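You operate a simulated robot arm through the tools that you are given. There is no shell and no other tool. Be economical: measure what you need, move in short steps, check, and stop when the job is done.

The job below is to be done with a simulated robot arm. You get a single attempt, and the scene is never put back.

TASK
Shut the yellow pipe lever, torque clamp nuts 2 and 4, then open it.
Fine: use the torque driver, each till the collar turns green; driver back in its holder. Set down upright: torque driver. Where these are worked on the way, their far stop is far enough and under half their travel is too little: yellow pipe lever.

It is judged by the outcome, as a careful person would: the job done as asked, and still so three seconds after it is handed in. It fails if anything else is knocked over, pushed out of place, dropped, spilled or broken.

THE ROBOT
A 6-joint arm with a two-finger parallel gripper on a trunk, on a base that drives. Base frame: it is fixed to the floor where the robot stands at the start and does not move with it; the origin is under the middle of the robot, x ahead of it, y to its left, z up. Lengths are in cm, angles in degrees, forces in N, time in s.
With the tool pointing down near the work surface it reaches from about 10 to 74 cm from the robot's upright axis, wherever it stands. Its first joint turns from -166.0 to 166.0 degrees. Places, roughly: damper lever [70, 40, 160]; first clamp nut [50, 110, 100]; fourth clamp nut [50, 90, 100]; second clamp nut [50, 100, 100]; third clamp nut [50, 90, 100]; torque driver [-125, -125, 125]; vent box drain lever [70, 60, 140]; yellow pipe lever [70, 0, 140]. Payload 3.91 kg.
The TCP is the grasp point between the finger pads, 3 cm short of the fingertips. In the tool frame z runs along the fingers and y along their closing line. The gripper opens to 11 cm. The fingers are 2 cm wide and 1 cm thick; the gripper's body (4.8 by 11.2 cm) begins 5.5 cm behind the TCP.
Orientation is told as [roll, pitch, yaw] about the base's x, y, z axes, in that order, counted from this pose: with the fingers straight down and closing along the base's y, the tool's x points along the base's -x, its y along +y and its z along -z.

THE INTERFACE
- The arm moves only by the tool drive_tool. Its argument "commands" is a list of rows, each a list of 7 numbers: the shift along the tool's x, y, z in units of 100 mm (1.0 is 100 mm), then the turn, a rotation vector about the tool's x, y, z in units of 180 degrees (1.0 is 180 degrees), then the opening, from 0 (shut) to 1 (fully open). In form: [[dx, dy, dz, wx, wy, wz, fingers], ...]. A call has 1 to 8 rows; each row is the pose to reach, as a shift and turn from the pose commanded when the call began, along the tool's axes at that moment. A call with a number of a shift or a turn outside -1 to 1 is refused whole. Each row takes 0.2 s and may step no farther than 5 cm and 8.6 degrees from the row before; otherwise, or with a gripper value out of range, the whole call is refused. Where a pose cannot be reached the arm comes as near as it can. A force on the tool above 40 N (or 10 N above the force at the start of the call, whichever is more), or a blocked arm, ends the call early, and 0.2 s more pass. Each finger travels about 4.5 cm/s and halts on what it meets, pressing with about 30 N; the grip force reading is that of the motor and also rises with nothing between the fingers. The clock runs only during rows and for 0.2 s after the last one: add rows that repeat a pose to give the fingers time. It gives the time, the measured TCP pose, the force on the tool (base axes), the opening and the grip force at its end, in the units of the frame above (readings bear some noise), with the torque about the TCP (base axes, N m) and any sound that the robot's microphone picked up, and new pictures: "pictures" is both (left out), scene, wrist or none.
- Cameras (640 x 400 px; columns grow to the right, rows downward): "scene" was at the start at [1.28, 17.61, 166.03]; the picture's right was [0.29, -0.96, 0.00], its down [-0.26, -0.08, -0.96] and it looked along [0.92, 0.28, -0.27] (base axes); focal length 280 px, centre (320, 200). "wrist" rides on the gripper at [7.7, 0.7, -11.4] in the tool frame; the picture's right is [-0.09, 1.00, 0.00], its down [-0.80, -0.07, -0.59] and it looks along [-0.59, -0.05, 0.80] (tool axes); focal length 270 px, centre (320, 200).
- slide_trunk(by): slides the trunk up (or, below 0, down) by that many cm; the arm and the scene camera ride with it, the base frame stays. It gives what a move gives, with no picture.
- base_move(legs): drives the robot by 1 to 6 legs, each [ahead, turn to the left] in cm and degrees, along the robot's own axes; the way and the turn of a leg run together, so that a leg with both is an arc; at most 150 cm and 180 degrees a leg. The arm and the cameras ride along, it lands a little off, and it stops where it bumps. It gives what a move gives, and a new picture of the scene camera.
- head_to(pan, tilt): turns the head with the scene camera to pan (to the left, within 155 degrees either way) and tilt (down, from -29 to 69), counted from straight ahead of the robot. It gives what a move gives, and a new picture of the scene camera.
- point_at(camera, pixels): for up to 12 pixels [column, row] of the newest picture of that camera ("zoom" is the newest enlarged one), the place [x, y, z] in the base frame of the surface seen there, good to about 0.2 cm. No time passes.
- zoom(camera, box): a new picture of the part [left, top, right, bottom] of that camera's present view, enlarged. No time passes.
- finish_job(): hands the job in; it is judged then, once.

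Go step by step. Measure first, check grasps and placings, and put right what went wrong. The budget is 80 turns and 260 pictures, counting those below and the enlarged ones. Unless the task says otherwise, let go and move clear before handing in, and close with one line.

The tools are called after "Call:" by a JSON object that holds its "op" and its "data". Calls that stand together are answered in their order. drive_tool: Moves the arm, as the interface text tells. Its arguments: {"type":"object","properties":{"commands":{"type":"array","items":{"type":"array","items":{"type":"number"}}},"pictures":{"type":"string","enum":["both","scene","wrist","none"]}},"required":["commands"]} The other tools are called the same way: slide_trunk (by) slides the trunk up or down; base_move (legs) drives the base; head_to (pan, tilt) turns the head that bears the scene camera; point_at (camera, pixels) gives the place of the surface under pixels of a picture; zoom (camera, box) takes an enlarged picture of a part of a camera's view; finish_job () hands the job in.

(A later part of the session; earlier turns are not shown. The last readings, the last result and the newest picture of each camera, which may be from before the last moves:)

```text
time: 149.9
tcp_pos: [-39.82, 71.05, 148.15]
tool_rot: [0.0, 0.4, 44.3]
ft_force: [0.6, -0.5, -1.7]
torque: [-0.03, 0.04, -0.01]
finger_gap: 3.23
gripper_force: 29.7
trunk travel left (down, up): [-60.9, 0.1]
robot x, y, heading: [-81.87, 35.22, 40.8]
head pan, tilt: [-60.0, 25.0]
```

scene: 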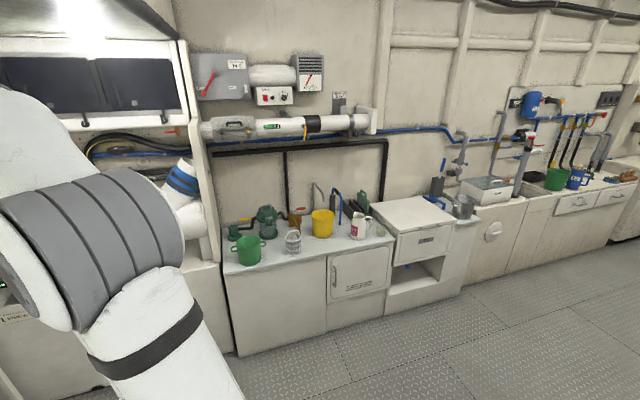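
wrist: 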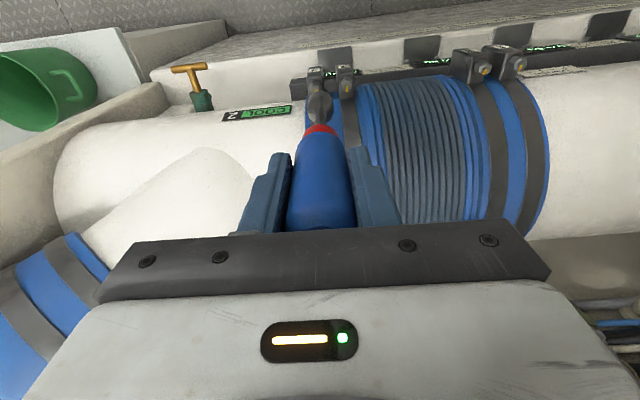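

Nothing appears disturbed; the base just met the counter behind it. I drive forward off it and go down the aisle facing the shelf end.

Call:
{"op": "base_move", "data": {"legs": [[25, 0], [0, -108.6], [34, 0], [0, -24.5]]}}

```text
time: 159.3
tcp_pos: [-50.57, -35.2, 148.04]
tool_rot: [0.0, 0.5, -87.7]
ft_force: [-0.3, 0.4, -0.6]
torque: [0.05, -0.03, -0.01]
finger_gap: 3.22
gripper_force: 29.9
trunk travel left (down, up): [-60.9, 0.1]
robot x, y, heading: [-44.61, 20.04, -90.6]
head pan, tilt: [-60.0, 25.0]
```

scene: 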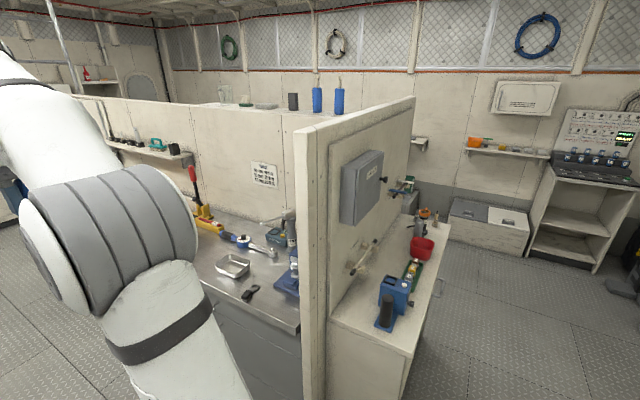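

Call:
{"op": "base_move", "data": {"legs": [[0, -2.7], [148, 0], [0, -86.7]]}}

Call:
{"op": "head_to", "data": {"pan": 15, "tilt": 25}}

```text
time: 170.8
tcp_pos: [-108.34, -123.0, 148.14]
tool_rot: [0.0, 0.5, -176.5]
ft_force: [-0.3, 0.0, -1.5]
torque: [0.0, -0.05, -0.01]
finger_gap: 3.24
gripper_force: 30.2
trunk travel left (down, up): [-60.9, 0.1]
robot x, y, heading: [-52.97, -131.98, -178.8]
head pan, tilt: [-60.0, 25.0]
```

scene: 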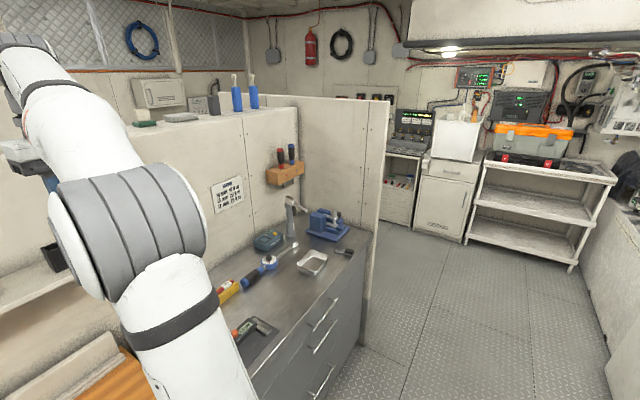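

```text
time: 172.2
tcp_pos: [-108.23, -123.03, 148.21]
tool_rot: [-0.1, 0.3, -176.5]
ft_force: [-0.7, 0.0, -1.9]
torque: [0.0, -0.01, -0.01]
finger_gap: 3.23
gripper_force: 30.0
trunk travel left (down, up): [-60.9, 0.1]
robot x, y, heading: [-53.13, -131.86, -178.8]
head pan, tilt: [15.0, 25.0]
```

scene: 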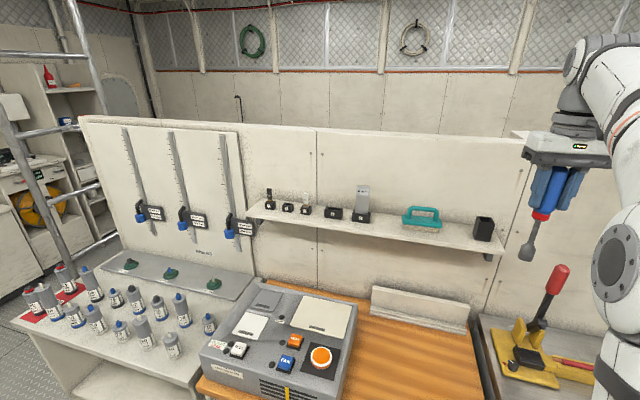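

The driver now sits about 0.8 cm higher in the grip, so reach matters. I back up and re-approach so that the robot stands square in front of the holder (y≈-125).

Call:
{"op": "base_move", "data": {"legs": [[-20, 0], [0, -14], [30, 0], [0, 12.8]]}}

Call:
{"op": "drive_tool", "data": {"commands": [[0, 0.25, 0, 0, 0, 0, 0], [0, 0.5, 0, 0, 0, 0, 0], [0, 0.5, 0, 0, 0, 0, 0]], "pictures": "none"}}

```text
time: 177.1
tcp_pos: [-117.45, -115.01, 148.16]
tool_rot: [-0.1, 0.4, -177.4]
ft_force: [0.8, -0.1, -0.8]
torque: [0.01, 0.0, -0.02]
finger_gap: 3.19
gripper_force: 30.1
trunk travel left (down, up): [-60.9, 0.1]
robot x, y, heading: [-62.46, -123.83, 179.9]
head pan, tilt: [15.0, 25.0]
```

scene: 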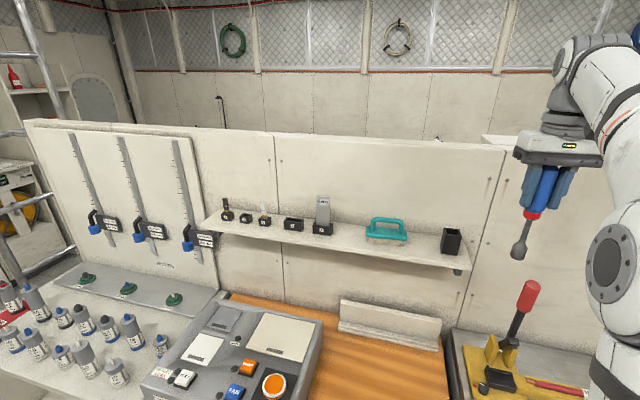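

```text
time: 177.9
tcp_pos: [-117.39, -119.94, 148.17]
tool_rot: [-0.1, 0.3, -177.6]
ft_force: [0.0, -0.3, -1.7]
torque: [-0.02, 0.0, -0.03]
finger_gap: 3.24
gripper_force: 29.8
trunk travel left (down, up): [-60.9, 0.1]
robot x, y, heading: [-62.1, -123.89, 179.6]
head pan, tilt: [15.0, 25.0]
```

Call:
{"op": "drive_tool", "data": {"commands": [[0, 0.25, 0, 0, 0, 0, 0], [0, 0.44, 0, 0, 0, 0, 0], [0, 0.44, 0, 0, 0, 0, 0]], "pictures": "none"}}

Call:
{"op": "base_move", "data": {"legs": [[5.3, 0]]}}

Call:
{"op": "zoom", "data": {"camera": "wrist", "box": [240, 40, 400, 140]}}

Call:
{"op": "point_at", "data": {"camera": "zoom", "pixels": [[320, 230], [320, 250], [285, 275], [350, 275], [320, 100]]}}

Call:
{"op": "zoom", "data": {"camera": "scene", "box": [400, 150, 560, 270]}}

```text
time: 178.7
tcp_pos: [-117.15, -124.33, 148.16]
tool_rot: [0.0, 0.4, -177.5]
ft_force: [0.3, 0.0, -1.6]
torque: [-0.03, 0.0, 0.01]
finger_gap: 3.24
gripper_force: 29.8
trunk travel left (down, up): [-60.9, 0.1]
robot x, y, heading: [-62.16, -123.57, 179.6]
head pan, tilt: [15.0, 25.0]
```

```text
time: 179.7
tcp_pos: [-122.64, -124.29, 147.97]
tool_rot: [0.0, 0.5, -177.6]
ft_force: [-1.2, 0.1, -1.0]
torque: [0.02, -0.03, 0.01]
finger_gap: 3.25
gripper_force: 29.5
trunk travel left (down, up): [-60.9, 0.1]
robot x, y, heading: [-67.6, -123.96, 179.5]
head pan, tilt: [15.0, 25.0]
```

scene: 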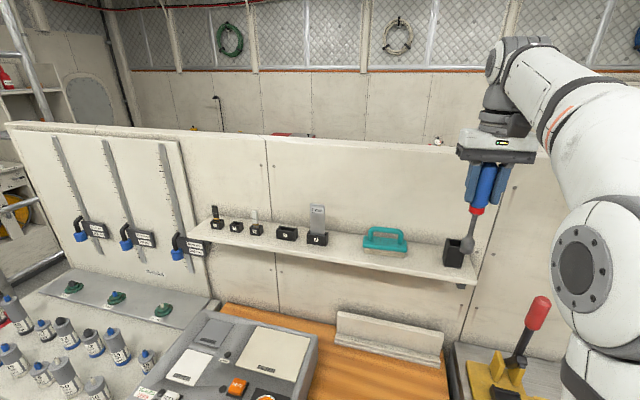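

```text
4.00 times, centred on (320, 90) of wrist
```

zoom: 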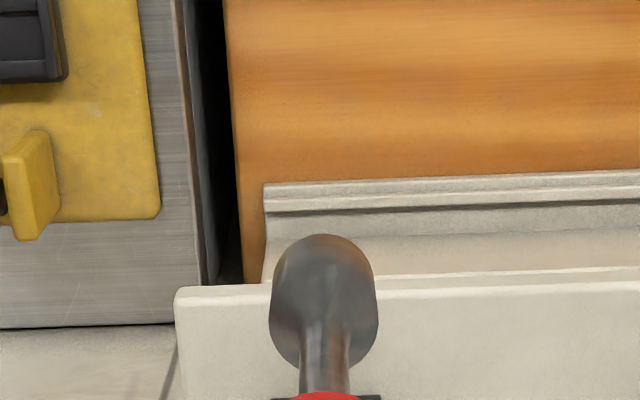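

```text
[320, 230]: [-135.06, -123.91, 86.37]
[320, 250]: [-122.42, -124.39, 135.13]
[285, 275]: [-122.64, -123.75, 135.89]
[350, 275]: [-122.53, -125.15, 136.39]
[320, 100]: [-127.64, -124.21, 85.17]
```

```text
3.33 times, centred on (480, 210) of scene
```

zoom: 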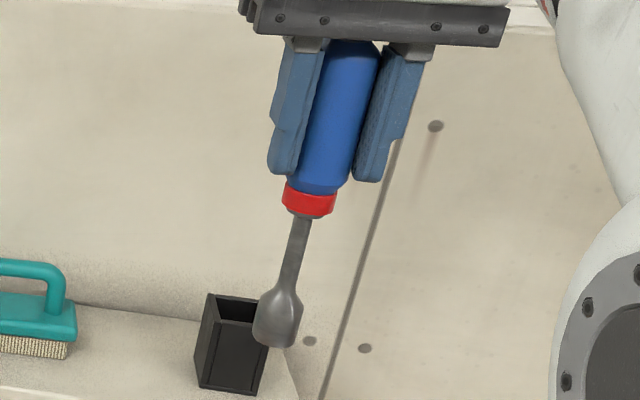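

The socket centre is at (-123.45,-124.4) and the holder centre is about (-132.15,-124.32). I move it over the holder and check.

Call:
{"op": "drive_tool", "data": {"commands": [[-0.3, -0.015, 0, 0, 0, 0, 0], [-0.6, -0.03, 0, 0, 0, 0, 0], [-0.869, -0.044, 0, 0, 0, 0, 0], [-0.869, -0.044, 0, 0, 0, 0, 0]], "pictures": "both"}}

Call:
{"op": "zoom", "data": {"camera": "scene", "box": [400, 150, 560, 270]}}

Call:
{"op": "zoom", "data": {"camera": "wrist", "box": [240, 40, 400, 140]}}

Call:
{"op": "point_at", "data": {"camera": "zoom", "pixels": [[322, 245], [322, 255], [285, 280], [355, 280], [270, 190], [365, 190], [320, 180], [320, 150], [277, 205]]}}

```text
time: 180.7
tcp_pos: [-130.82, -124.36, 148.1]
tool_rot: [0.0, 0.1, -177.5]
ft_force: [0.0, -0.1, -1.1]
torque: [-0.01, 0.05, 0.04]
finger_gap: 3.24
gripper_force: 30.2
trunk travel left (down, up): [-60.9, 0.1]
robot x, y, heading: [-67.86, -123.74, 179.8]
head pan, tilt: [15.0, 25.0]
```

scene: 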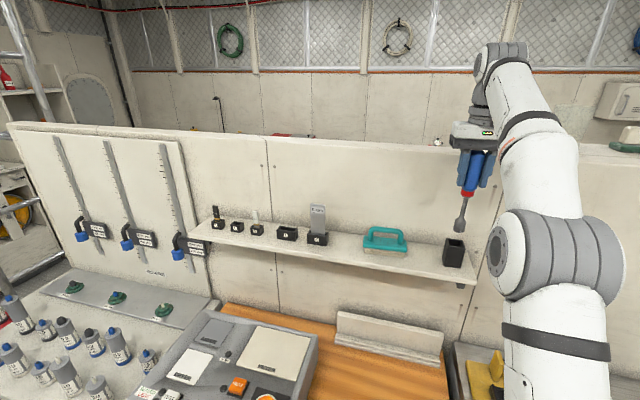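
wrist: 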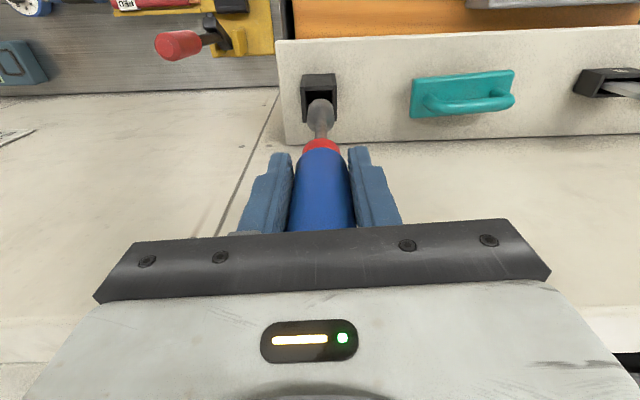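

```text
3.33 times, centred on (480, 210) of scene
```

zoom: 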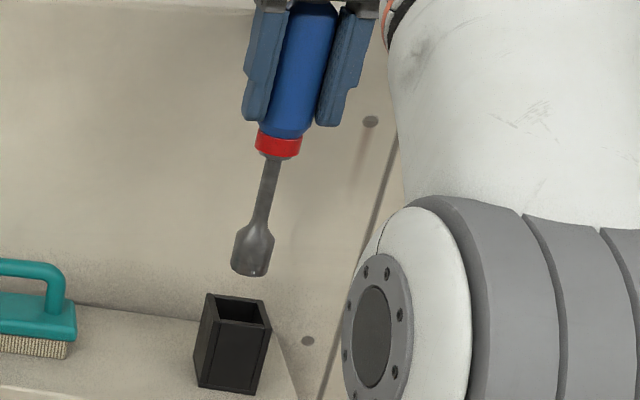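

```text
4.00 times, centred on (320, 90) of wrist
```

zoom: 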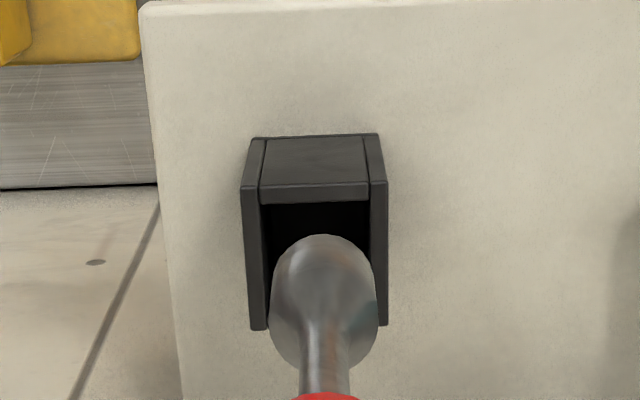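

```text
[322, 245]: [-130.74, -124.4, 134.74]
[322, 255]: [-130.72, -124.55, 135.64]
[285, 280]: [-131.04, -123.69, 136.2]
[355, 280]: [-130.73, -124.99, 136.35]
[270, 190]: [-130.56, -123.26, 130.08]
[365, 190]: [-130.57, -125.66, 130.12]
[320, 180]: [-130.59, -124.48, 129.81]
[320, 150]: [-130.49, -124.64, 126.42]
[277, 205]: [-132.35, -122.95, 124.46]
```

Call:
{"op": "point_at", "data": {"camera": "zoom", "pixels": [[257, 322], [384, 318], [250, 300], [380, 300], [257, 260], [377, 260], [245, 190], [383, 190], [262, 200], [368, 200]]}}

```text
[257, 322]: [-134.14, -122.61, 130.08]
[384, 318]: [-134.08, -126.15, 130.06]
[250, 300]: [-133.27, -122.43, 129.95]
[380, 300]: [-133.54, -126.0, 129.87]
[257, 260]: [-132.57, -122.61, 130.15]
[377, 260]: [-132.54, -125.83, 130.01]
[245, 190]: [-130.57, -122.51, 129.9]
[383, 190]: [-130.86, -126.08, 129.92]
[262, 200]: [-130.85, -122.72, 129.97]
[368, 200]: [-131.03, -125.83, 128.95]
```

Holder outline: x -130.5 to -134.15, y -122.5 to -126.1, so the centre is (-132.33,-124.3). I shift the remaining 0.55 cm and lower the socket into it.

Call:
{"op": "drive_tool", "data": {"commands": [[-0.03, -0.012, 0, 0, 0, 0, 0], [-0.055, -0.012, 0.1, 0, 0, 0, 0], [-0.055, -0.012, 0.25, 0, 0, 0, 0], [-0.055, -0.012, 0.35, 0, 0, 0, 0], [-0.055, -0.012, 0.35, 0, 0, 0, 0]], "pictures": "none"}}

Call:
{"op": "zoom", "data": {"camera": "wrist", "box": [240, 40, 400, 140]}}

Call:
{"op": "point_at", "data": {"camera": "zoom", "pixels": [[322, 235], [322, 255], [285, 280], [355, 280], [257, 260], [383, 260], [320, 185]]}}

Call:
{"op": "zoom", "data": {"camera": "scene", "box": [400, 150, 560, 270]}}

```text
time: 181.9
tcp_pos: [-131.8, -124.32, 144.67]
tool_rot: [0.0, 0.5, -177.5]
ft_force: [-0.1, -0.2, -1.2]
torque: [0.01, -0.03, 0.03]
finger_gap: 3.25
gripper_force: 29.9
out of reach, approached as far as the arm can: row 1
trunk travel left (down, up): [-60.9, 0.1]
robot x, y, heading: [-68.06, -124.53, 179.6]
head pan, tilt: [15.0, 25.0]
```

```text
4.00 times, centred on (320, 90) of wrist
```

zoom: 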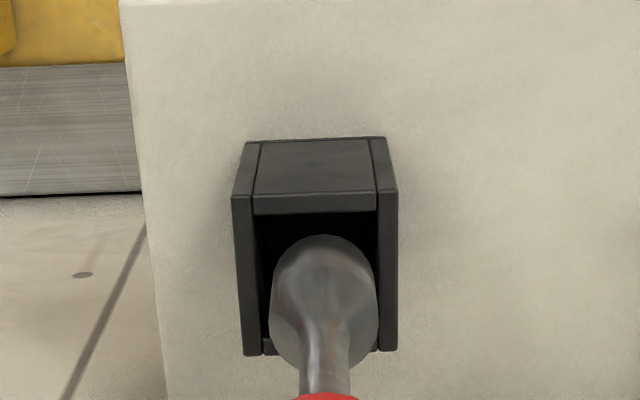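

```text
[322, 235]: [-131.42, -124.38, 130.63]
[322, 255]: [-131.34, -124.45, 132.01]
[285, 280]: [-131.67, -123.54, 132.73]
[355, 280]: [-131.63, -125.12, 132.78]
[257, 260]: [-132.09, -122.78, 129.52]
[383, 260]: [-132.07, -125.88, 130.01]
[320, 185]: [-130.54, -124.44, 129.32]
```

```text
3.33 times, centred on (480, 210) of scene
```

zoom: 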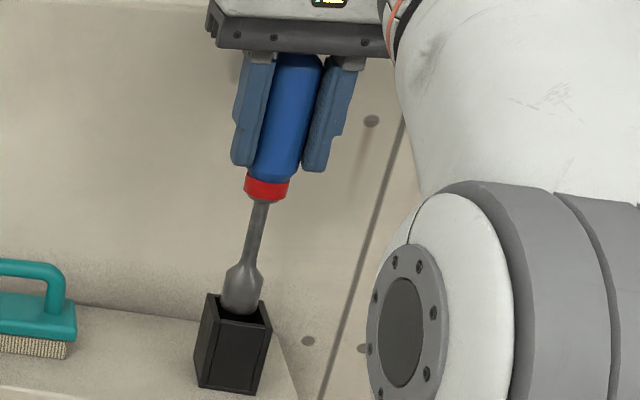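

The socket is at the mouth, a touch toward the right wall. I nudge 0.1 cm left and lower in.

Call:
{"op": "drive_tool", "data": {"commands": [[0, -0.011, 0, 0, 0, 0, 0], [0, -0.011, 0.1, 0, 0, 0, 0], [0, -0.011, 0.2, 0, 0, 0, 0], [0, -0.011, 0.3, 0, 0, 0, 0], [0, -0.011, 0.4, 0, 0, 0, 0], [0, -0.011, 0.47, 0, 0, 0, 0]], "pictures": "wrist"}}

Call:
{"op": "zoom", "data": {"camera": "scene", "box": [400, 150, 560, 270]}}

```text
time: 183.3
tcp_pos: [-131.69, -124.15, 139.86]
tool_rot: [0.0, 0.4, -177.4]
ft_force: [0.3, -0.4, -1.8]
torque: [0.03, 0.02, -0.01]
finger_gap: 3.21
gripper_force: 30.4
trunk travel left (down, up): [-60.9, 0.1]
robot x, y, heading: [-67.54, -123.57, 179.9]
head pan, tilt: [15.0, 25.0]
```

wrist: 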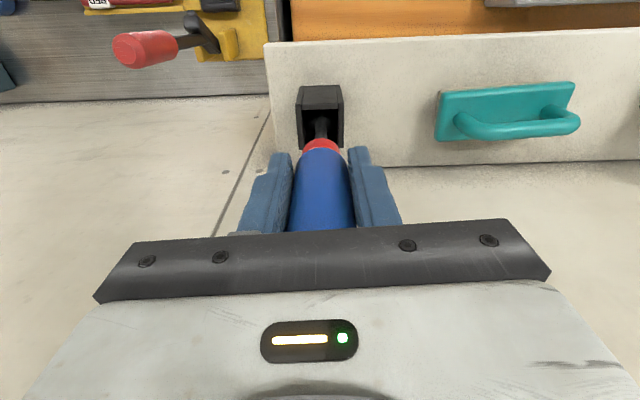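

```text
3.33 times, centred on (480, 210) of scene
```

zoom: 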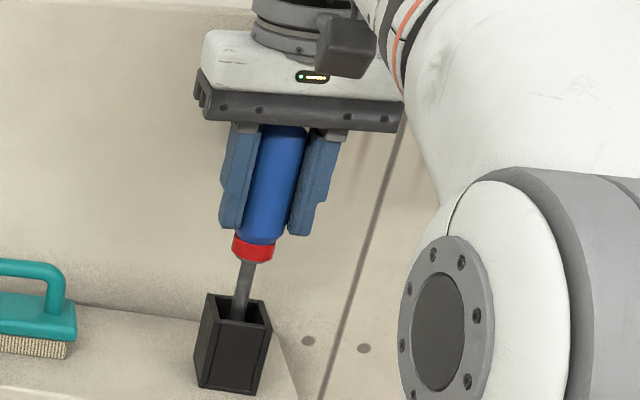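

Call:
{"op": "point_at", "data": {"camera": "wrist", "pixels": [[322, 147], [323, 180], [323, 160]]}}

Call:
{"op": "drive_tool", "data": {"commands": [[0, 0, 0.02, 0, 0, 0, 0], [0, 0, 0.04, 0, 0, 0, 0], [0, 0, 0.06, 0, 0, 0, 0]], "pictures": "none"}}

```text
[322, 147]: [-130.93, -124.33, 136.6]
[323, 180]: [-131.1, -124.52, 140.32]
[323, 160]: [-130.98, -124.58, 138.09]
```

```text
time: 184.1
tcp_pos: [-131.75, -124.22, 139.2]
tool_rot: [0.0, 0.4, -177.4]
ft_force: [-0.2, 0.0, -1.0]
torque: [0.0, -0.01, 0.02]
finger_gap: 3.24
gripper_force: 29.9
trunk travel left (down, up): [-60.9, 0.1]
robot x, y, heading: [-67.95, -123.86, 179.7]
head pan, tilt: [15.0, 25.0]
```

Call:
{"op": "drive_tool", "data": {"commands": [[0, 0, 0.04, 0, 0, 0, 0], [0, 0, 0.07, 0, 0, 0, 0], [0, 0, 0.09, 0, 0, 0, 0], [0, 0, 0.11, 0, 0, 0, 0]], "pictures": "wrist"}}

Call:
{"op": "zoom", "data": {"camera": "scene", "box": [400, 150, 560, 270]}}

Call:
{"op": "point_at", "data": {"camera": "zoom", "pixels": [[252, 265], [250, 240]]}}

```text
time: 185.1
tcp_pos: [-131.45, -123.98, 138.47]
tool_rot: [0.0, 0.3, -177.4]
ft_force: [-0.8, 1.2, 22.7]
torque: [-0.05, 0.25, 0.06]
finger_gap: 3.24
gripper_force: 30.4
trunk travel left (down, up): [-60.9, 0.1]
robot x, y, heading: [-67.78, -123.93, 179.8]
head pan, tilt: [15.0, 25.0]
```

wrist: 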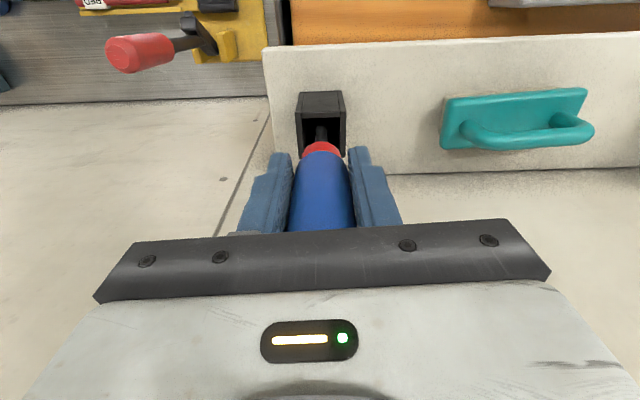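

```text
3.33 times, centred on (480, 210) of scene
```

zoom: 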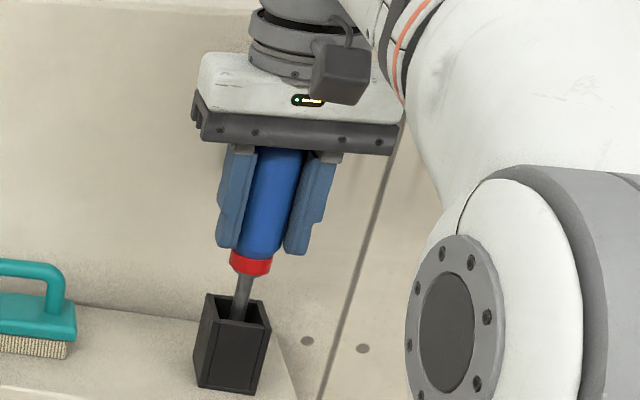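

```text
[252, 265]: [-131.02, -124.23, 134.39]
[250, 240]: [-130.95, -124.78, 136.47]
```

It has bottomed (22 N, collar at z≈134.5 as originally). I ease up slightly and open the fingers.

Call:
{"op": "drive_tool", "data": {"commands": [[0, 0, -0.03, 0, 0, 0, 0], [0, 0, -0.03, 0, 0, 0, 0.3], [0, 0, -0.03, 0, 0, 0, 0.4], [0, 0, -0.03, 0, 0, 0, 0.6], [0, 0, -0.03, 0, 0, 0, 0.8], [0, 0, -0.03, 0, 0, 0, 0.8], [0, 0, -0.03, 0, 0, 0, 0.8]], "pictures": "both"}}

Call:
{"op": "zoom", "data": {"camera": "scene", "box": [400, 150, 560, 270]}}

```text
time: 186.7
tcp_pos: [-131.7, -124.06, 138.51]
tool_rot: [0.1, 0.3, -177.5]
ft_force: [-0.5, -0.3, 0.6]
torque: [0.02, 0.01, 0.0]
finger_gap: 8.78
gripper_force: 0.0
trunk travel left (down, up): [-60.9, 0.1]
robot x, y, heading: [-67.59, -123.85, 180.0]
head pan, tilt: [15.0, 25.0]
```

scene: 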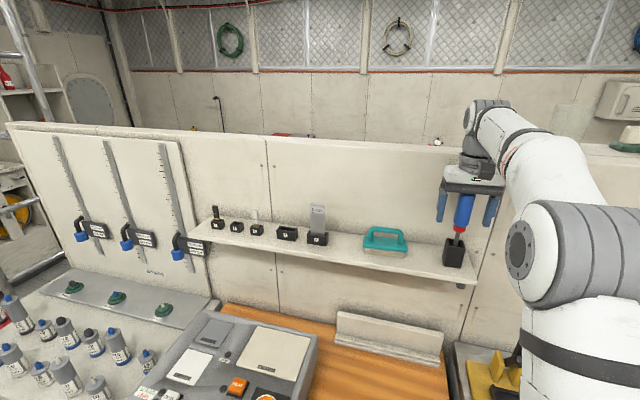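
wrist: 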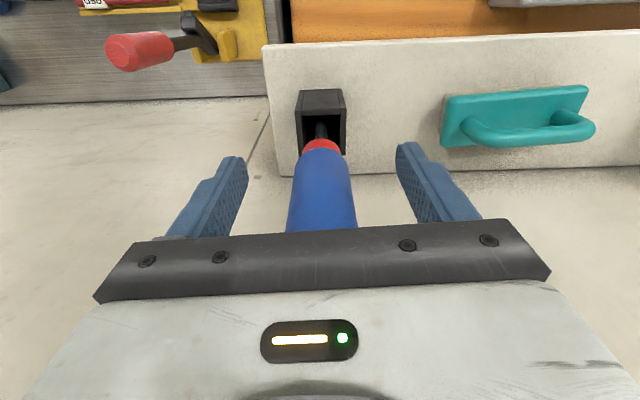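

```text
3.33 times, centred on (480, 210) of scene
```

zoom: 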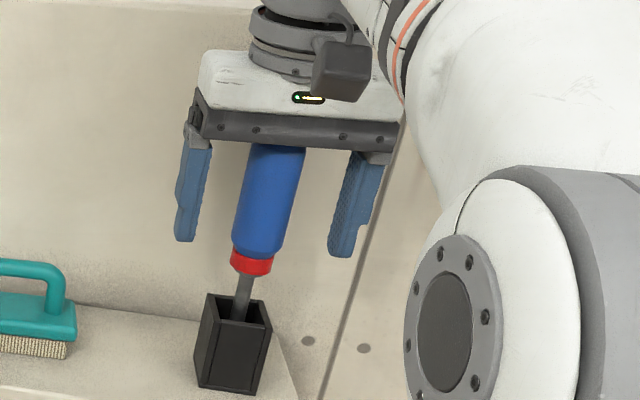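

The driver stands by itself. I rise a bit and withdraw straight back.

Call:
{"op": "drive_tool", "data": {"commands": [[0, 0, -0.08, 0, 0, 0, 0.8], [0, 0, -0.15, 0, 0, 0, 0.8], [0.3, 0.01, -0.15, 0, 0, 0, 0.8], [0.6, 0.03, -0.15, 0, 0, 0, 0.8], [0.95, 0.04, -0.15, 0, 0, 0, 0.8], [0.95, 0.04, -0.15, 0, 0, 0, 0.8]], "pictures": "both"}}

Call:
{"op": "zoom", "data": {"camera": "scene", "box": [400, 150, 560, 270]}}

```text
time: 188.1
tcp_pos: [-122.3, -124.06, 140.07]
tool_rot: [0.0, 0.5, -177.5]
ft_force: [0.3, -0.1, -0.1]
torque: [-0.02, 0.0, -0.01]
finger_gap: 8.82
gripper_force: 0.1
trunk travel left (down, up): [-60.9, 0.1]
robot x, y, heading: [-68.01, -123.93, 179.8]
head pan, tilt: [15.0, 25.0]
```

scene: 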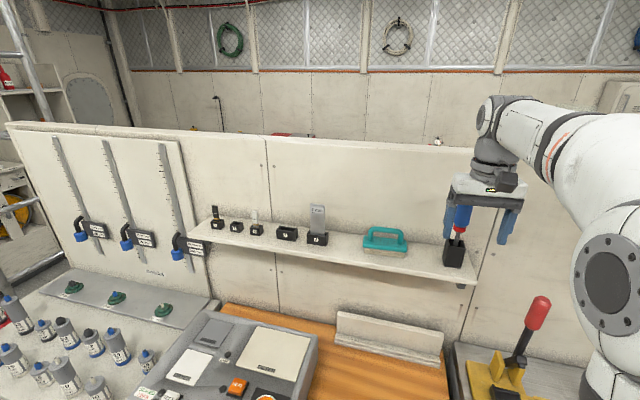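
wrist: 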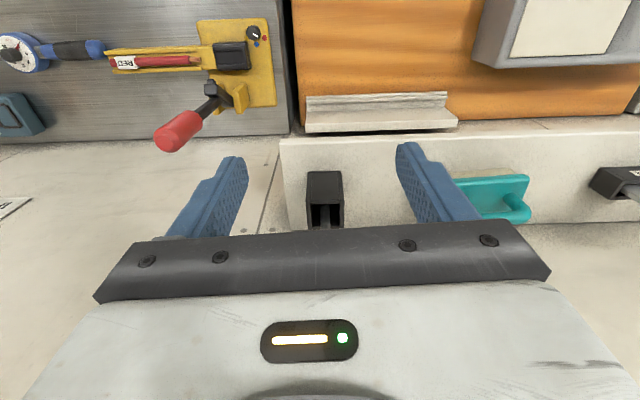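

```text
3.33 times, centred on (480, 210) of scene
```

zoom: 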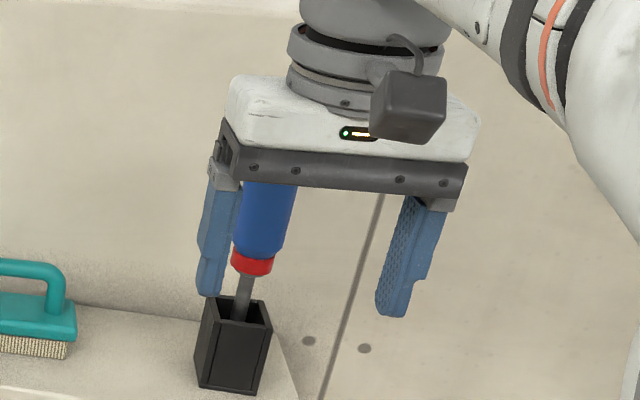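

The driver is back in its holder, upright. Now for the lever: I raise the tool, shut the fingers, shift left, and drive back along the aisle.

Call:
{"op": "drive_tool", "data": {"commands": [[0.02, 0.2, -0.4, 0, 0, 0, 0.4], [0.02, 0.5, -0.8, 0, 0, 0, 0], [0.02, 0.5, -1.0, 0, 0, 0, 0]], "pictures": "none"}}

Call:
{"op": "base_move", "data": {"legs": [[-16, 0], [0, -90], [136, 0], [0, -102]]}}

```text
time: 188.9
tcp_pos: [-121.88, -129.1, 150.15]
tool_rot: [0.0, 0.4, -177.6]
ft_force: [-0.4, -0.5, -0.1]
torque: [0.02, -0.01, 0.01]
finger_gap: 1.85
gripper_force: 0.0
trunk travel left (down, up): [-60.9, 0.1]
robot x, y, heading: [-67.52, -123.86, 179.7]
head pan, tilt: [15.0, 25.0]
```

```text
time: 204.8
tcp_pos: [2.43, 6.42, 150.23]
tool_rot: [0.1, 0.4, -9.4]
ft_force: [-0.2, -0.5, 0.7]
torque: [0.06, 0.0, -0.04]
finger_gap: 0.0
gripper_force: 30.3
trunk travel left (down, up): [-60.9, 0.1]
robot x, y, heading: [-50.67, 17.64, -10.2]
head pan, tilt: [15.0, 25.0]
stopped in leg 4: the robot was blocked; the commanded pose is now the measured one
```

scene: 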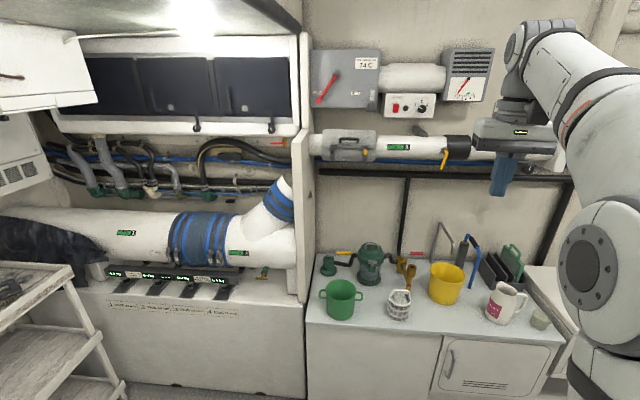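

The turn ended slightly early at about -11°. I lower the trunk and re-read the pose before rotating the tool.

Call:
{"op": "slide_trunk", "data": {"by": -15.5}}

Call:
{"op": "drive_tool", "data": {"commands": [[0, 0, 0, 0, -0.045, 0, 0], [0, 0, 0, 0, -0.09, 0, 0], [0, 0, 0, 0, -0.135, 0, 0], [0, 0, 0, 0, -0.18, 0, 0], [0, 0, 0, 0, -0.225, 0, 0], [0, 0, 0, 0, -0.27, 0, 0], [0, 0, 0, 0, -0.315, 0, 0], [0, 0, 0, 0, -0.36, 0, 0]], "pictures": "none"}}

Call:
{"op": "drive_tool", "data": {"commands": [[0, 0, 0, 0, -0.045, 0, 0], [0, 0, 0, 0, -0.09, 0, 0], [0, 0, 0, 0, -0.13, 0, 0], [0, 0, 0, 0, -0.13, 0, 0]], "pictures": "both"}}

```text
time: 206.6
tcp_pos: [2.42, 6.85, 134.67]
tool_rot: [0.0, 0.4, -9.4]
ft_force: [-0.8, -0.5, 0.4]
torque: [-0.03, 0.01, -0.01]
finger_gap: 0.0
gripper_force: 30.2
trunk travel left (down, up): [-45.4, 15.6]
robot x, y, heading: [-50.75, 17.33, -10.1]
head pan, tilt: [15.0, 25.0]
```

```text
time: 208.4
tcp_pos: [2.43, 6.79, 134.56]
tool_rot: [-0.1, -64.5, -9.4]
ft_force: [-0.4, -0.9, 0.4]
torque: [0.0, -0.02, -0.01]
finger_gap: 0.01
gripper_force: 30.0
trunk travel left (down, up): [-45.4, 15.6]
robot x, y, heading: [-50.71, 17.27, -9.8]
head pan, tilt: [15.0, 25.0]
```

```text
time: 209.4
tcp_pos: [2.72, 8.17, 134.26]
tool_rot: [3.9, -79.7, -9.6]
ft_force: [-0.7, -0.8, -0.7]
torque: [0.03, 0.0, 0.02]
finger_gap: 0.0
gripper_force: 30.0
out of reach, approached as far as the arm can: row 2, 3
trunk travel left (down, up): [-45.4, 15.6]
robot x, y, heading: [-50.99, 17.65, -10.0]
head pan, tilt: [15.0, 25.0]
```

scene: 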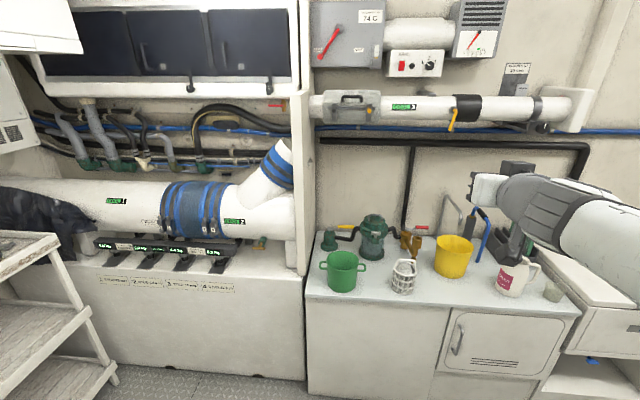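
wrist: 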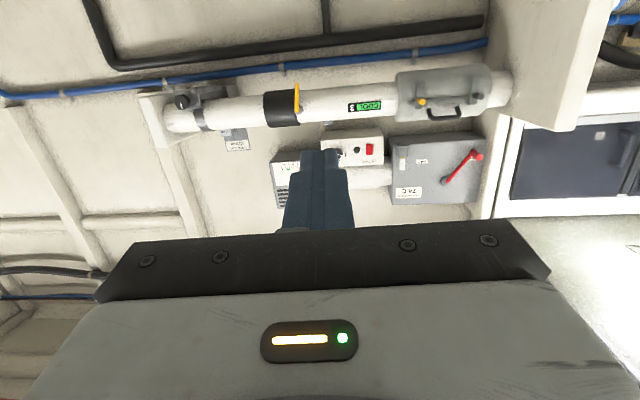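

The last 10° hits the side limit, so I move the tool 5 cm left and complete the tilt.

Call:
{"op": "drive_tool", "data": {"commands": [[0, 0.25, 0, 0, 0, 0, 0], [0, 0.5, 0, 0, 0, 0, 0], [0, 0.5, 0, 0, -0.03, 0, 0], [0, 0.5, 0, 0, -0.05, 0, 0], [0, 0.5, 0, 0, -0.05, 0, 0]], "pictures": "none"}}

Call:
{"op": "base_move", "data": {"legs": [[38, 0]]}}

Call:
{"op": "zoom", "data": {"camera": "wrist", "box": [0, 0, 640, 400]}}

```text
time: 210.6
tcp_pos: [1.9, 5.41, 133.42]
tool_rot: [-178.9, -83.3, 170.1]
ft_force: [-0.4, 0.1, 0.4]
torque: [0.0, -0.02, 0.03]
finger_gap: 0.0
gripper_force: 30.3
out of reach, approached as far as the arm can: row 1, 2, 3, 4, 5
trunk travel left (down, up): [-45.4, 15.6]
robot x, y, heading: [-50.6, 17.49, -10.0]
head pan, tilt: [15.0, 25.0]
```

```text
time: 213.0
tcp_pos: [39.48, -1.36, 133.25]
tool_rot: [-179.0, -83.4, 170.3]
ft_force: [0.2, -0.6, 0.0]
torque: [-0.02, 0.04, -0.03]
finger_gap: 0.0
gripper_force: 29.7
trunk travel left (down, up): [-45.4, 15.6]
robot x, y, heading: [-13.25, 10.79, -9.9]
head pan, tilt: [15.0, 25.0]
```

scene: 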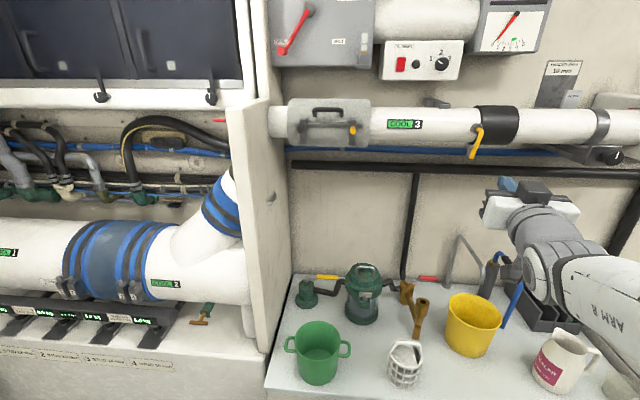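

```text
1.00 times, centred on (320, 200) of wrist
5 turns are left
```

zoom: 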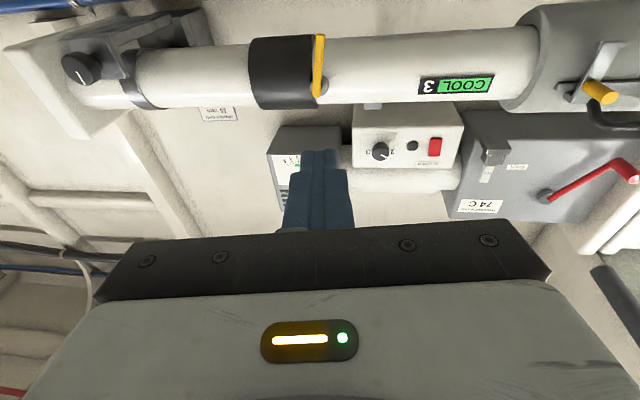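

I have 5 turns left, so I work compactly: the tool points ahead with its tip at about (42.4,-1.8,133.6), and the lever hangs at y≈-5.2. I turn slightly right and go closer to its right side, testing arm response with a small advance.

Call:
{"op": "base_move", "data": {"legs": [[0, -2.2], [14, 0]]}}

Call:
{"op": "drive_tool", "data": {"commands": [[0, 0, 0.15, 0, 0, 0, 0], [0, 0, 0.3, 0, 0, 0, 0], [0, 0, 0.3, 0, 0, 0, 0]], "pictures": "both"}}

```text
time: 214.7
tcp_pos: [52.84, -6.39, 133.46]
tool_rot: [-179.0, -83.4, 168.0]
ft_force: [0.6, -0.8, -0.3]
torque: [-0.02, 0.01, 0.02]
finger_gap: 0.01
gripper_force: 30.5
trunk travel left (down, up): [-45.4, 15.6]
robot x, y, heading: [0.73, 8.08, -12.3]
head pan, tilt: [15.0, 25.0]
```

scene: 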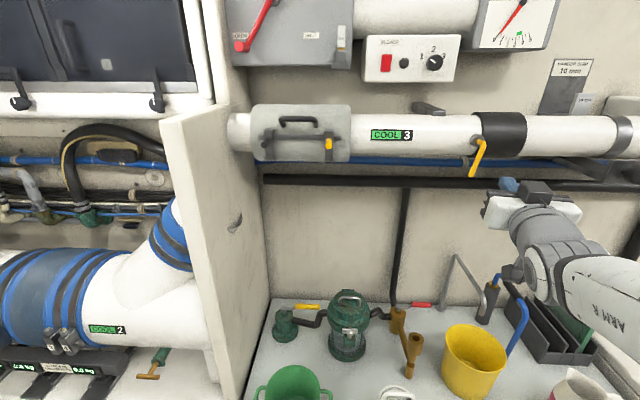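

```text
time: 215.5
tcp_pos: [55.71, -7.05, 133.72]
tool_rot: [-178.6, -83.4, 167.9]
ft_force: [0.4, 0.1, 0.5]
torque: [-0.03, 0.01, 0.0]
finger_gap: 0.0
gripper_force: 29.7
trunk travel left (down, up): [-45.4, 15.6]
robot x, y, heading: [0.46, 7.9, -12.1]
head pan, tilt: [15.0, 25.0]
4 turns are left
```

scene: 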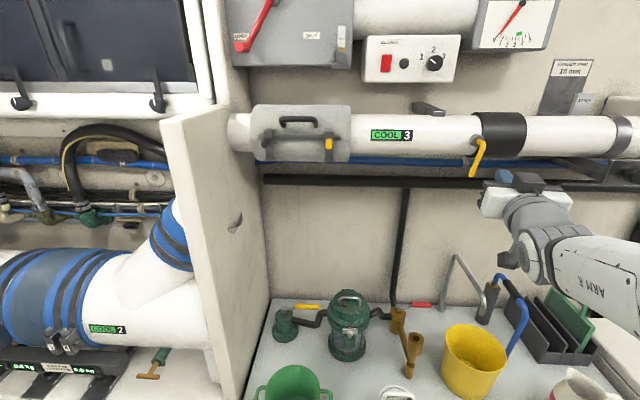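
wrist: 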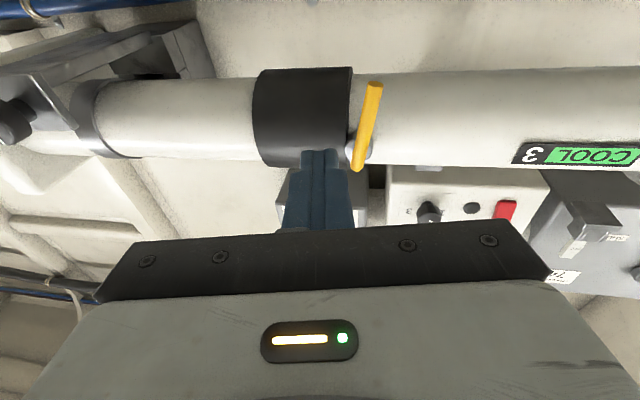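

The arm responds accurately and the tip is right of the hanging lever (370,120). I advance beside the lever, then sweep left and up along the arc to push it to its open stop.

Call:
{"op": "drive_tool", "data": {"commands": [[0, 0, 0.3, 0, 0, 0, 0], [0, 0, 0.55, 0, 0, 0, 0], [0, 0, 0.69, 0, 0, 0, 0], [0, 0, 0.69, 0, 0, 0, 0]], "pictures": "wrist"}}

Call:
{"op": "drive_tool", "data": {"commands": [[0.057, 0.138, -0.033, 0, 0, 0, 0], [0.052, 0.334, -0.07, 0, 0, 0, 0], [0.028, 0.531, -0.105, 0, 0, 0, 0], [-0.084, 0.678, -0.12, 0, 0, 0, 0], [-0.205, 0.767, -0.122, 0, 0, 0, 0], [-0.315, 0.796, -0.115, 0, 0, 0, 0], [-0.395, 0.796, -0.106, 0, 0, 0, 0]], "pictures": "both"}}

Call:
{"op": "zoom", "data": {"camera": "scene", "box": [400, 90, 560, 210]}}

```text
time: 216.5
tcp_pos: [62.29, -9.0, 134.82]
tool_rot: [-178.5, -83.5, 167.9]
ft_force: [0.0, 0.2, 0.2]
torque: [-0.02, -0.01, 0.01]
finger_gap: 0.0
gripper_force: 30.1
out of reach, approached as far as the arm can: row 2, 3, 4
trunk travel left (down, up): [-45.4, 15.6]
robot x, y, heading: [0.74, 7.92, -12.0]
head pan, tilt: [15.0, 25.0]
```

wrist: 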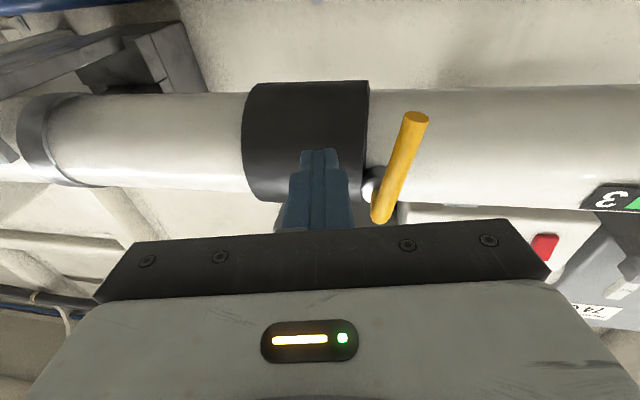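

```text
time: 218.1
tcp_pos: [60.65, -6.97, 136.59]
tool_rot: [-177.5, -83.7, 167.7]
ft_force: [-0.4, 0.1, 0.0]
torque: [0.03, -0.01, 0.02]
finger_gap: 0.0
gripper_force: 30.2
out of reach, approached as far as the arm can: row 1, 2, 3, 4, 5, 6, 7
trunk travel left (down, up): [-45.4, 15.6]
robot x, y, heading: [0.68, 7.81, -12.1]
head pan, tilt: [15.0, 25.0]
```

scene: 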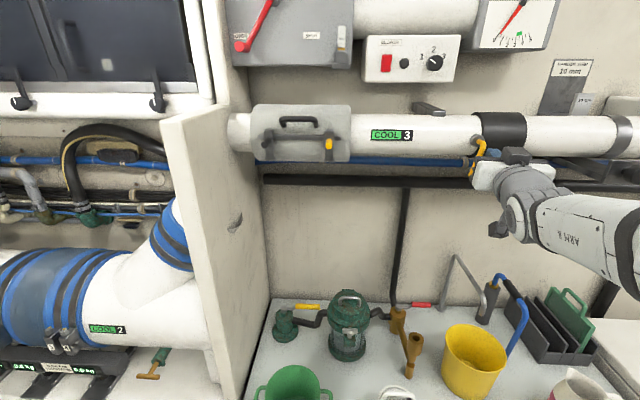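
wrist: 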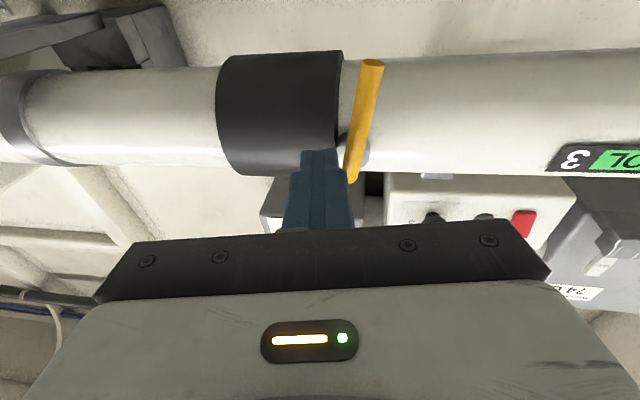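

```text
3.33 times, centred on (480, 150) of scene
3 turns are left
```

zoom: 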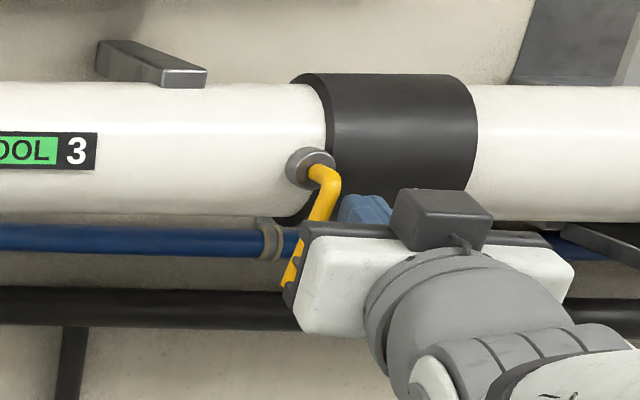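

The arm can't go left here, but base turns and the trunk can do the same motion. With the tip just right of the lever, I lower, nudge in, then turn left and raise in stages along the lever's arc.

Call:
{"op": "slide_trunk", "data": {"by": -2.7}}

Call:
{"op": "base_move", "data": {"legs": [[1.2, 0], [0, 3.9]]}}

Call:
{"op": "slide_trunk", "data": {"by": 0.9}}

Call:
{"op": "base_move", "data": {"legs": [[0, 1.2]]}}

Call:
{"op": "slide_trunk", "data": {"by": 1.2}}

Call:
{"op": "base_move", "data": {"legs": [[0, 0.8]]}}

Call:
{"op": "slide_trunk", "data": {"by": 1.0}}

Call:
{"op": "base_move", "data": {"legs": [[0, 0.4]]}}

Call:
{"op": "slide_trunk", "data": {"by": 0.4}}

Call:
{"op": "zoom", "data": {"camera": "wrist", "box": [160, 0, 480, 240]}}

Call:
{"op": "zoom", "data": {"camera": "scene", "box": [360, 60, 600, 220]}}

```text
time: 218.9
tcp_pos: [60.68, -6.94, 133.81]
tool_rot: [-177.7, -83.8, 167.9]
ft_force: [0.6, 0.2, 0.7]
torque: [0.0, -0.03, 0.0]
finger_gap: 0.02
gripper_force: 29.9
trunk travel left (down, up): [-42.7, 18.3]
robot x, y, heading: [0.68, 8.13, -12.3]
head pan, tilt: [15.0, 25.0]
```

```text
time: 220.1
tcp_pos: [62.68, -3.05, 133.92]
tool_rot: [-177.5, -83.8, 171.8]
ft_force: [0.6, 0.1, 0.8]
torque: [-0.05, -0.01, 0.02]
finger_gap: 0.02
gripper_force: 30.3
trunk travel left (down, up): [-42.7, 18.3]
robot x, y, heading: [1.98, 7.34, -8.7]
head pan, tilt: [15.0, 25.0]
```

scene: 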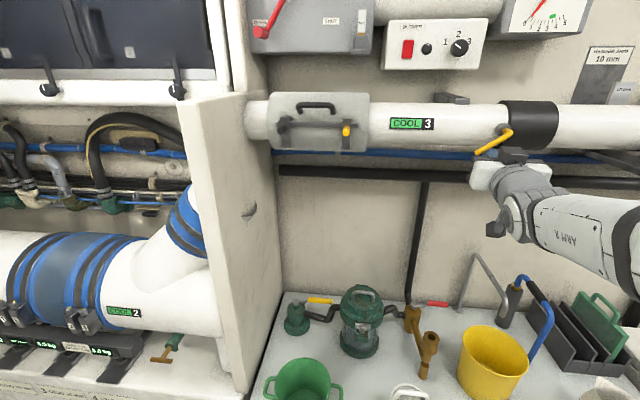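

```text
time: 220.6
tcp_pos: [62.67, -3.06, 134.81]
tool_rot: [-177.5, -83.7, 171.9]
ft_force: [0.5, -0.7, -0.7]
torque: [0.0, 0.05, 0.0]
finger_gap: 0.0
gripper_force: 30.2
trunk travel left (down, up): [-43.6, 17.4]
robot x, y, heading: [1.67, 7.64, -8.8]
head pan, tilt: [15.0, 25.0]
```

```text
time: 221.4
tcp_pos: [62.85, -1.71, 134.84]
tool_rot: [-177.3, -83.8, 173.0]
ft_force: [0.0, -0.5, 0.4]
torque: [0.01, 0.0, 0.0]
finger_gap: 0.02
gripper_force: 30.4
trunk travel left (down, up): [-43.6, 17.4]
robot x, y, heading: [2.01, 7.54, -7.5]
head pan, tilt: [15.0, 25.0]
```

scene: 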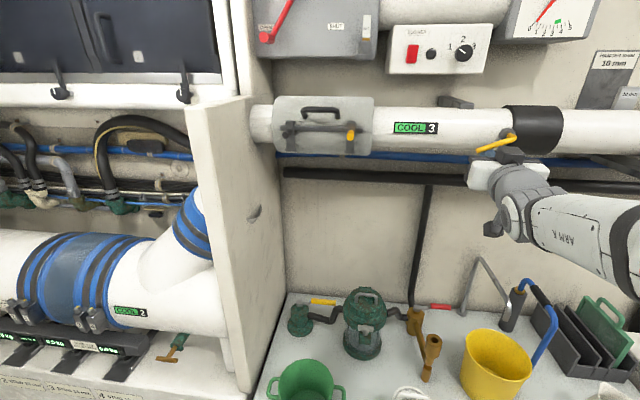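

```text
time: 222.0
tcp_pos: [62.85, -1.82, 136.04]
tool_rot: [-177.3, -83.7, 173.1]
ft_force: [-0.7, -0.5, -0.4]
torque: [0.04, 0.01, 0.04]
finger_gap: 0.0
gripper_force: 30.1
trunk travel left (down, up): [-44.8, 16.2]
robot x, y, heading: [2.11, 7.52, -7.5]
head pan, tilt: [15.0, 25.0]
```

```text
time: 222.7
tcp_pos: [63.07, -0.82, 136.04]
tool_rot: [-177.1, -83.8, 173.8]
ft_force: [0.0, 0.1, -0.1]
torque: [0.04, 0.05, 0.01]
finger_gap: 0.0
gripper_force: 30.1
trunk travel left (down, up): [-44.8, 16.2]
robot x, y, heading: [1.98, 7.64, -7.2]
head pan, tilt: [15.0, 25.0]
```

scene: 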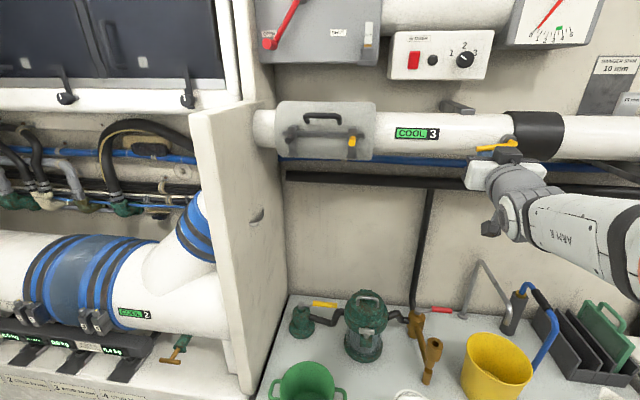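

```text
time: 223.3
tcp_pos: [63.01, -0.83, 136.79]
tool_rot: [-177.2, -83.8, 173.8]
ft_force: [-1.8, 1.6, -5.8]
torque: [0.01, 0.0, -0.02]
finger_gap: 0.0
gripper_force: 29.6
trunk travel left (down, up): [-45.8, 15.2]
robot x, y, heading: [1.97, 7.2, -7.3]
head pan, tilt: [15.0, 25.0]
```

```text
time: 224.0
tcp_pos: [63.15, -0.55, 136.94]
tool_rot: [-177.4, -83.9, 174.6]
ft_force: [0.0, -2.3, -7.7]
torque: [0.1, 0.08, -0.03]
finger_gap: 0.01
gripper_force: 30.3
trunk travel left (down, up): [-45.8, 15.2]
robot x, y, heading: [1.81, 7.58, -7.3]
head pan, tilt: [15.0, 25.0]
```

scene: 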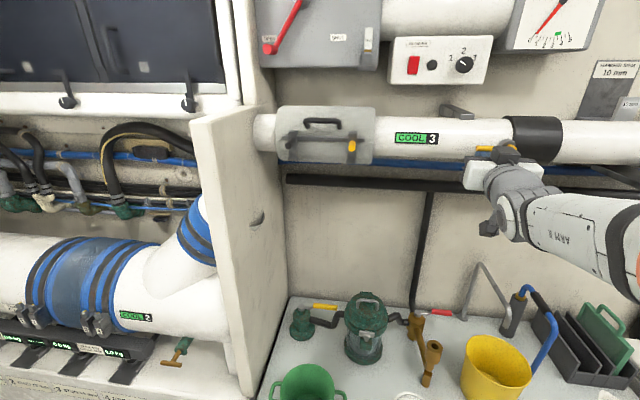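

```text
time: 224.6
tcp_pos: [63.25, -0.31, 136.9]
tool_rot: [-176.6, -84.3, 173.8]
ft_force: [-5.0, 6.0, -21.5]
torque: [-0.03, 0.01, 0.08]
finger_gap: 0.0
gripper_force: 30.2
trunk travel left (down, up): [-46.2, 14.8]
robot x, y, heading: [1.97, 7.63, -7.4]
head pan, tilt: [15.0, 25.0]
```

```text
1.67 times, centred on (320, 120) of wrist
```

zoom: 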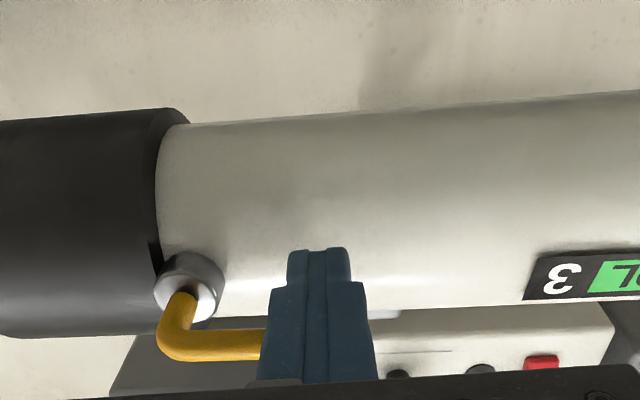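

```text
2.50 times, centred on (480, 140) of scene
2 turns are left
```

zoom: 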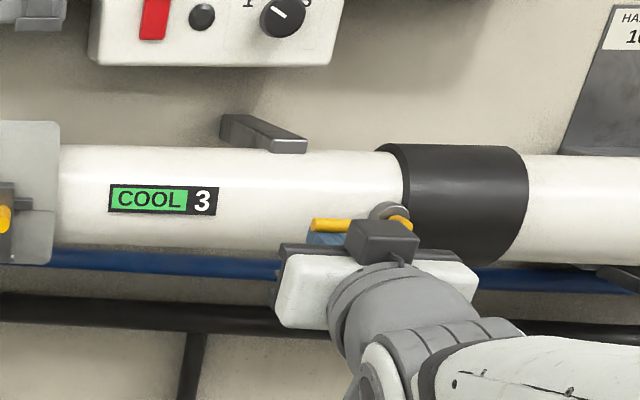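

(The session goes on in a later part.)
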